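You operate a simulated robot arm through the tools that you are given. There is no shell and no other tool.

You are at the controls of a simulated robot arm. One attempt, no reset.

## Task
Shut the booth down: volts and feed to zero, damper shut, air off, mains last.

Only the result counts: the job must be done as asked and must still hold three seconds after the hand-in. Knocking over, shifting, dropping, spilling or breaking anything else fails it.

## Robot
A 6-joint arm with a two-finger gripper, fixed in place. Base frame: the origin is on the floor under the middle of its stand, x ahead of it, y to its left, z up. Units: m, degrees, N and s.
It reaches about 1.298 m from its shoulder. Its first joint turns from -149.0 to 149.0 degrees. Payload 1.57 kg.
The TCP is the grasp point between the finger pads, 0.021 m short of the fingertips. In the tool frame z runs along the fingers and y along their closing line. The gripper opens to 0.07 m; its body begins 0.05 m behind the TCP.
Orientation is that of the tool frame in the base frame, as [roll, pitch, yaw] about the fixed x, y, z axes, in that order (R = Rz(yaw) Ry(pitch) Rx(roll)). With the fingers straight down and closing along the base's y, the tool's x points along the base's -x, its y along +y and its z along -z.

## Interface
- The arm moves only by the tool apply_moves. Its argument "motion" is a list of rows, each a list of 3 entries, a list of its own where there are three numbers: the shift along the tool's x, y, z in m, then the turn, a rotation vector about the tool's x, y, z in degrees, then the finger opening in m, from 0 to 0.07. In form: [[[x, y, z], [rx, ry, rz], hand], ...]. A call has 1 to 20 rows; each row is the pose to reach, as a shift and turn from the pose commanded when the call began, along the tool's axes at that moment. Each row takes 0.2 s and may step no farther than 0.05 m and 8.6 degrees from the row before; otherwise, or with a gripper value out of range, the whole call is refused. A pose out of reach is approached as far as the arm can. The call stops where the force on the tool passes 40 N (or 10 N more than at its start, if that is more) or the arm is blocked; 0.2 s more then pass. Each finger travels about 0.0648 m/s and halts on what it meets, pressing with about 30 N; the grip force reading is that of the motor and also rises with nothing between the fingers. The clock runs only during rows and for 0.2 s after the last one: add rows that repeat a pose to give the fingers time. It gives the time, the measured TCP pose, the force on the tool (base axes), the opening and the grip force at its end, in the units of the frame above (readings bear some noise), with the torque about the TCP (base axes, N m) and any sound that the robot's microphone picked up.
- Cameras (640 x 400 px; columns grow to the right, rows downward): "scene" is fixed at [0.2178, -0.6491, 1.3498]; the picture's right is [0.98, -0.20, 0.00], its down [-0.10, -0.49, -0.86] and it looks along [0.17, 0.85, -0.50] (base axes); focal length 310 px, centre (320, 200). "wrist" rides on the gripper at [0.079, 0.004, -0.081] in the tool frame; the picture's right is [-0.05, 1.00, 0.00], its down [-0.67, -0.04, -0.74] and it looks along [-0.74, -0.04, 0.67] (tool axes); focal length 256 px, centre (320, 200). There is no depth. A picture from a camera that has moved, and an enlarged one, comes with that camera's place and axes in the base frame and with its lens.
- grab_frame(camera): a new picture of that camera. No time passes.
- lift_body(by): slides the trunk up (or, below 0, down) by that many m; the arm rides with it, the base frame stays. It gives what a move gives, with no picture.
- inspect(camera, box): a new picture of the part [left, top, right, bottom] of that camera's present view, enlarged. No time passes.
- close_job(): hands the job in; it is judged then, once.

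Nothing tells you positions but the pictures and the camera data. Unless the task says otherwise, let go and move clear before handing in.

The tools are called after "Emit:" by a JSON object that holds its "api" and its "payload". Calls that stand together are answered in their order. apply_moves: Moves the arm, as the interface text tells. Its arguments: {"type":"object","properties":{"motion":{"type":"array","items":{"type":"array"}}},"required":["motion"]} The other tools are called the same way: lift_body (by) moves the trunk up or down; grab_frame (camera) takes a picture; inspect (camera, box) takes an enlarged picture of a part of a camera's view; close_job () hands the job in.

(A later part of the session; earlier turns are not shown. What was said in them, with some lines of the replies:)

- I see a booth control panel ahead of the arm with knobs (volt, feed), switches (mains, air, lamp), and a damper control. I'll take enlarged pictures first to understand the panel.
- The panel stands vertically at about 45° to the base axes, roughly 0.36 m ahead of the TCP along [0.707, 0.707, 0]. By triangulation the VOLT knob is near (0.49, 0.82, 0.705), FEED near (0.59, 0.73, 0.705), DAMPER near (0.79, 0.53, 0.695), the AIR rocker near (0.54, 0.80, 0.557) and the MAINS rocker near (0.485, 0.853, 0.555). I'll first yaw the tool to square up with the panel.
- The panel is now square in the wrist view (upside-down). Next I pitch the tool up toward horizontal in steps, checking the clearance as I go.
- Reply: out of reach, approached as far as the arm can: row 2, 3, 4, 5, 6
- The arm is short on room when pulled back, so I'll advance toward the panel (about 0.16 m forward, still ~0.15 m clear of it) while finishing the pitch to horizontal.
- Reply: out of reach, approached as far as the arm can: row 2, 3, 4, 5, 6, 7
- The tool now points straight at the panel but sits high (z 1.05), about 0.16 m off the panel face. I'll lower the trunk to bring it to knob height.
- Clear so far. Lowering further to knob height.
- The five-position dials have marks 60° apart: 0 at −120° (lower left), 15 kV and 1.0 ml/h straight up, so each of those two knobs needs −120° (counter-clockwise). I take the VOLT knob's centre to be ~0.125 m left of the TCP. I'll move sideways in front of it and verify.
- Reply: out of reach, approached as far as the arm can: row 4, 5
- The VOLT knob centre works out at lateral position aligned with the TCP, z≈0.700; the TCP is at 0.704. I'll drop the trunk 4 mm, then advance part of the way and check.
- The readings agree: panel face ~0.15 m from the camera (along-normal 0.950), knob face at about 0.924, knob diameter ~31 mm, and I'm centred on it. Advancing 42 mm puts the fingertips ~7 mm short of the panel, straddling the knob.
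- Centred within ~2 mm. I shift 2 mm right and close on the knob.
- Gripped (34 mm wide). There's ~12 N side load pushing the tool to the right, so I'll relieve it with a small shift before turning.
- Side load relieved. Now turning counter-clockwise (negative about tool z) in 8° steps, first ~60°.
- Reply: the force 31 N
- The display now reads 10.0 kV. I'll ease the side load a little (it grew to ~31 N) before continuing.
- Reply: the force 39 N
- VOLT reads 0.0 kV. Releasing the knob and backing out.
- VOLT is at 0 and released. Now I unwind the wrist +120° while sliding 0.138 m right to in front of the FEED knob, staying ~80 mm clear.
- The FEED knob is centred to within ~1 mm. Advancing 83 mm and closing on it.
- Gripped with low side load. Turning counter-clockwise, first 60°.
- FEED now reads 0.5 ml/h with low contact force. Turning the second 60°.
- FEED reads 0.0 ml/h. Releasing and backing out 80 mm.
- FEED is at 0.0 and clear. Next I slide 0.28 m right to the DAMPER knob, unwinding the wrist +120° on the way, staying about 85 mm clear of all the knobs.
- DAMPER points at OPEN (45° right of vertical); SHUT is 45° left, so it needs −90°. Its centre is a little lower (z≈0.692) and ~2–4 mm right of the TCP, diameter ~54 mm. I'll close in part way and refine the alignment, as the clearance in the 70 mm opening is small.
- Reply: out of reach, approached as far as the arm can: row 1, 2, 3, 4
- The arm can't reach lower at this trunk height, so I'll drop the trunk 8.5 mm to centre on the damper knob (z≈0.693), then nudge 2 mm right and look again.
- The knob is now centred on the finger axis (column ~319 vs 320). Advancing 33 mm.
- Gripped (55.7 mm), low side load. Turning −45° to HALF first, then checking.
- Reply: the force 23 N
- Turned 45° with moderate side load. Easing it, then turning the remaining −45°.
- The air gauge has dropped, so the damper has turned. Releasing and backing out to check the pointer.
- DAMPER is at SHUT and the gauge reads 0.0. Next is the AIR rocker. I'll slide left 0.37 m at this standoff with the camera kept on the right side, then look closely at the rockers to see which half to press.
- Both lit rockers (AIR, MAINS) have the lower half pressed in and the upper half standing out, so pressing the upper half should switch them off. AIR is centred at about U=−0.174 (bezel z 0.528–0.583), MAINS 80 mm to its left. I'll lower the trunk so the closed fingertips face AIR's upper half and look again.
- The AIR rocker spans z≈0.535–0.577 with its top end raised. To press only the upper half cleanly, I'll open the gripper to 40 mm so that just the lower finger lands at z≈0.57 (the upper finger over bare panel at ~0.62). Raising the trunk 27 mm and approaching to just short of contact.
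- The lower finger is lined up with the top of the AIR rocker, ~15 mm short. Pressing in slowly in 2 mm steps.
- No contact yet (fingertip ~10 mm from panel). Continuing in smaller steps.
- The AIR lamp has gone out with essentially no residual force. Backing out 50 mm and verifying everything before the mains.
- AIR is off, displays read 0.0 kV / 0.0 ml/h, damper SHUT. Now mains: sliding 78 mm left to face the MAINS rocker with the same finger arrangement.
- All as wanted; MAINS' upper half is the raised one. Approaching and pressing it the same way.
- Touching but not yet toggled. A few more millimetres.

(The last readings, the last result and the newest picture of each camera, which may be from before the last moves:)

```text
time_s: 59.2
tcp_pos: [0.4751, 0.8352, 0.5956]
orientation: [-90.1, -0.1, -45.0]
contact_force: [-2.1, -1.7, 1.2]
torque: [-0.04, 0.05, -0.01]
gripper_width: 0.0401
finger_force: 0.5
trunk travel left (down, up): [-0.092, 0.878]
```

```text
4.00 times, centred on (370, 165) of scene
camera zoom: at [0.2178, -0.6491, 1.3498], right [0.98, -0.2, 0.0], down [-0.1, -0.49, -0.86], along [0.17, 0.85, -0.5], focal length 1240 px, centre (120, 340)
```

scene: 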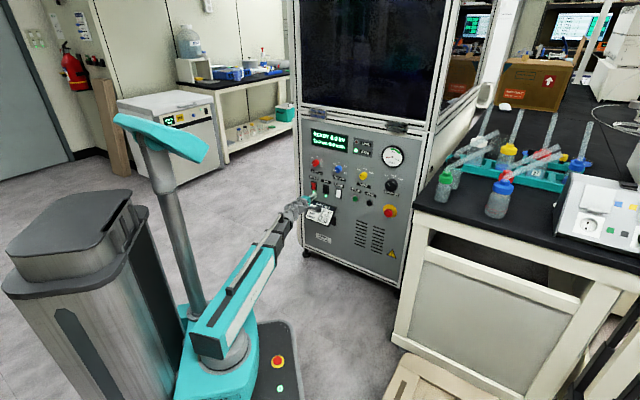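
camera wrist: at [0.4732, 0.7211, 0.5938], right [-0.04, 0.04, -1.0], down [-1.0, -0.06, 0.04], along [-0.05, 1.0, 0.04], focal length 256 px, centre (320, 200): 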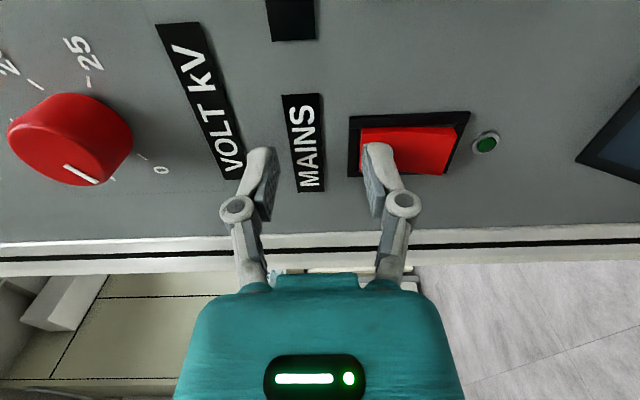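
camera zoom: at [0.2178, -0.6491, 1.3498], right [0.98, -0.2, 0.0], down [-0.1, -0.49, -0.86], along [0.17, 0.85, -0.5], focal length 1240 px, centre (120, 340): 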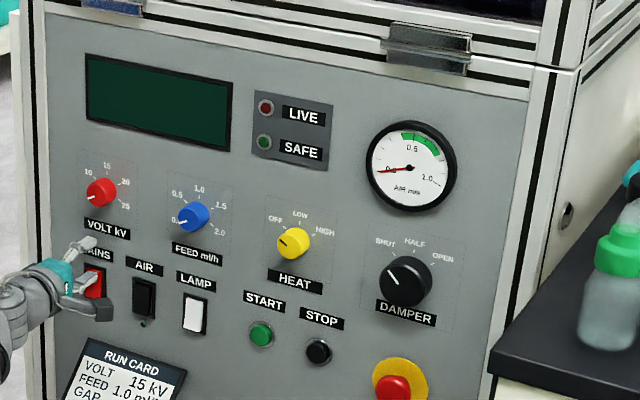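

Mains LED, display and SAFE lamp are all dark. Backing away from the panel and verifying.

Emit:
{"api": "apply_moves", "payload": {"motion": [[[0, 0, -0.01], [0, 0, 0], 0.04], [[0, 0, -0.03], [0, 0, 0], 0.04], [[0, 0, -0.06], [0, 0, 0], 0.04], [[0, 0, -0.09], [0, 0, 0], 0.04], [[0, 0, -0.1], [0, 0, 0], 0.04]]}}

Emit:
{"api": "grab_frame", "payload": {"camera": "wrist"}}

Emit:
{"api": "grab_frame", "payload": {"camera": "scene"}}

Emit:
{"api": "inspect", "payload": {"camera": "scene", "box": [290, 115, 450, 215]}}

```text
time_s: 60.4
tcp_pos: [0.4055, 0.765, 0.5965]
orientation: [-90.0, 0.0, -44.9]
contact_force: [-0.4, 0.5, 1.3]
torque: [0.01, -0.01, 0.03]
gripper_width: 0.04
finger_force: 0.0
trunk travel left (down, up): [-0.092, 0.878]
```

```text
taken
camera wrist: at [0.4023, 0.651, 0.5938], right [-0.04, 0.04, -1.0], down [-1.0, -0.05, 0.04], along [-0.05, 1.0, 0.04], focal length 256 px, centre (320, 200)
```

wrist: 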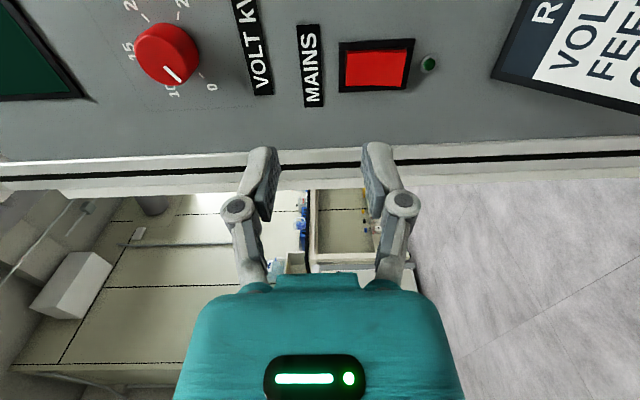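

```text
taken
```

scene: 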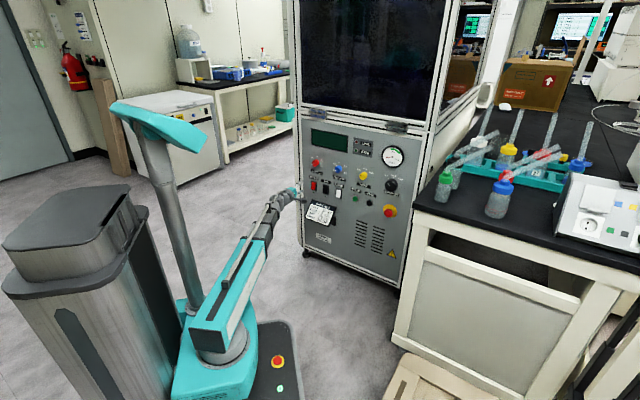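

```text
4.00 times, centred on (370, 165) of scene
camera zoom: at [0.2178, -0.6491, 1.3498], right [0.98, -0.2, 0.0], down [-0.1, -0.49, -0.86], along [0.17, 0.85, -0.5], focal length 1240 px, centre (120, 340)
```

zoom: 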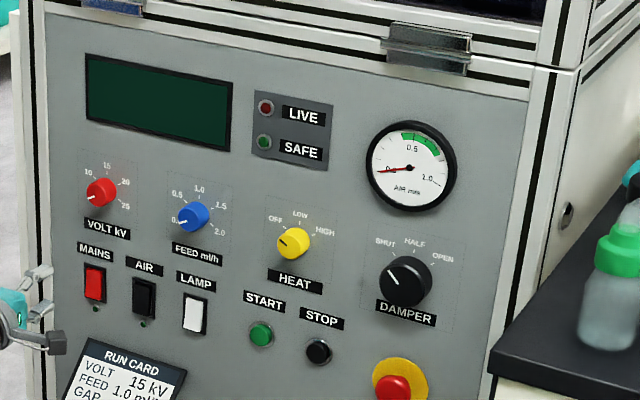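

Emit:
{"api": "inspect", "payload": {"camera": "wrist", "box": [310, 20, 470, 120]}}

Emit:
{"api": "inspect", "payload": {"camera": "scene", "box": [300, 150, 380, 200]}}

```text
4.00 times, centred on (390, 70) of wrist
camera zoom: at [0.4023, 0.651, 0.5938], right [-0.04, 0.04, -1.0], down [-1.0, -0.05, 0.04], along [-0.05, 1.0, 0.04], focal length 1024 px, centre (40, 720)
```

zoom: 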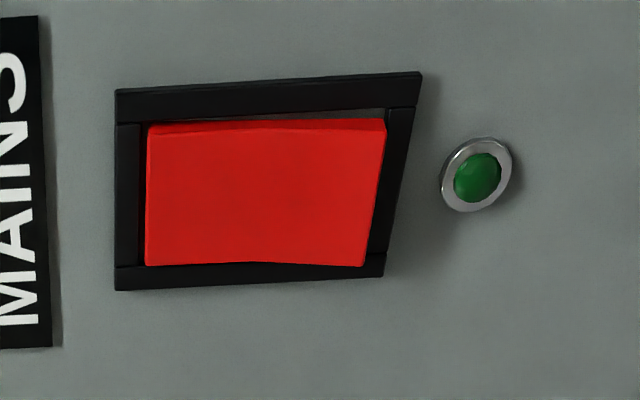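

```text
8.00 times, centred on (340, 175) of scene
camera zoom: at [0.2178, -0.6491, 1.3498], right [0.98, -0.2, 0.0], down [-0.1, -0.49, -0.86], along [0.17, 0.85, -0.5], focal length 2479 px, centre (160, 400)
```

zoom: 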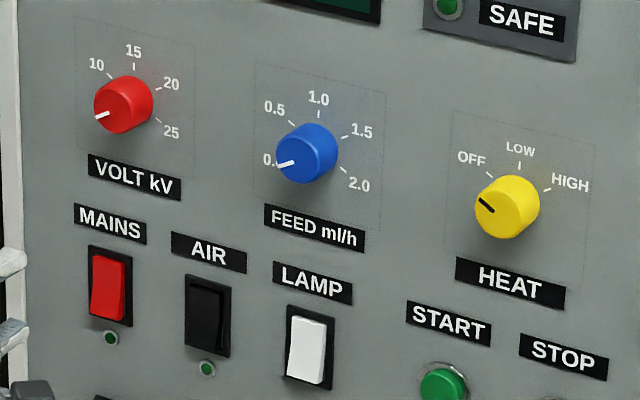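

The panel shows VOLT and FEED at 0, DAMPER at SHUT, and AIR and MAINS switched off with their lamps out. MAINS went off last, the other controls are untouched, and the gripper is empty and well clear of the panel, so I'm handing in.

Emit:
{"api": "close_job", "payload": {}}

```text
The job is handed in.
```

The booth is shut down, in the order you asked. The job is handed in; no pass or fail result came back.

| Step | Control | Final state |
|---|---|---|
| 1 | VOLT | Turned to 0; the display read 0.0 kV before the mains went off |
| 2 | FEED | Turned to 0; the display read 0.0 ml/h |
| 3 | DAMPER | At SHUT; the air gauge reads 0.0 m/s |
| 4 | AIR | Off, lamp out |
| 5 | MAINS | Off last; mains lamp, SAFE lamp and display all dark |

I did not touch the HEAT knob, the LAMP switch, the START and STOP buttons or the emergency stop. Nothing was knocked or moved. The gripper was empty and about 12 cm off the panel at hand-in.
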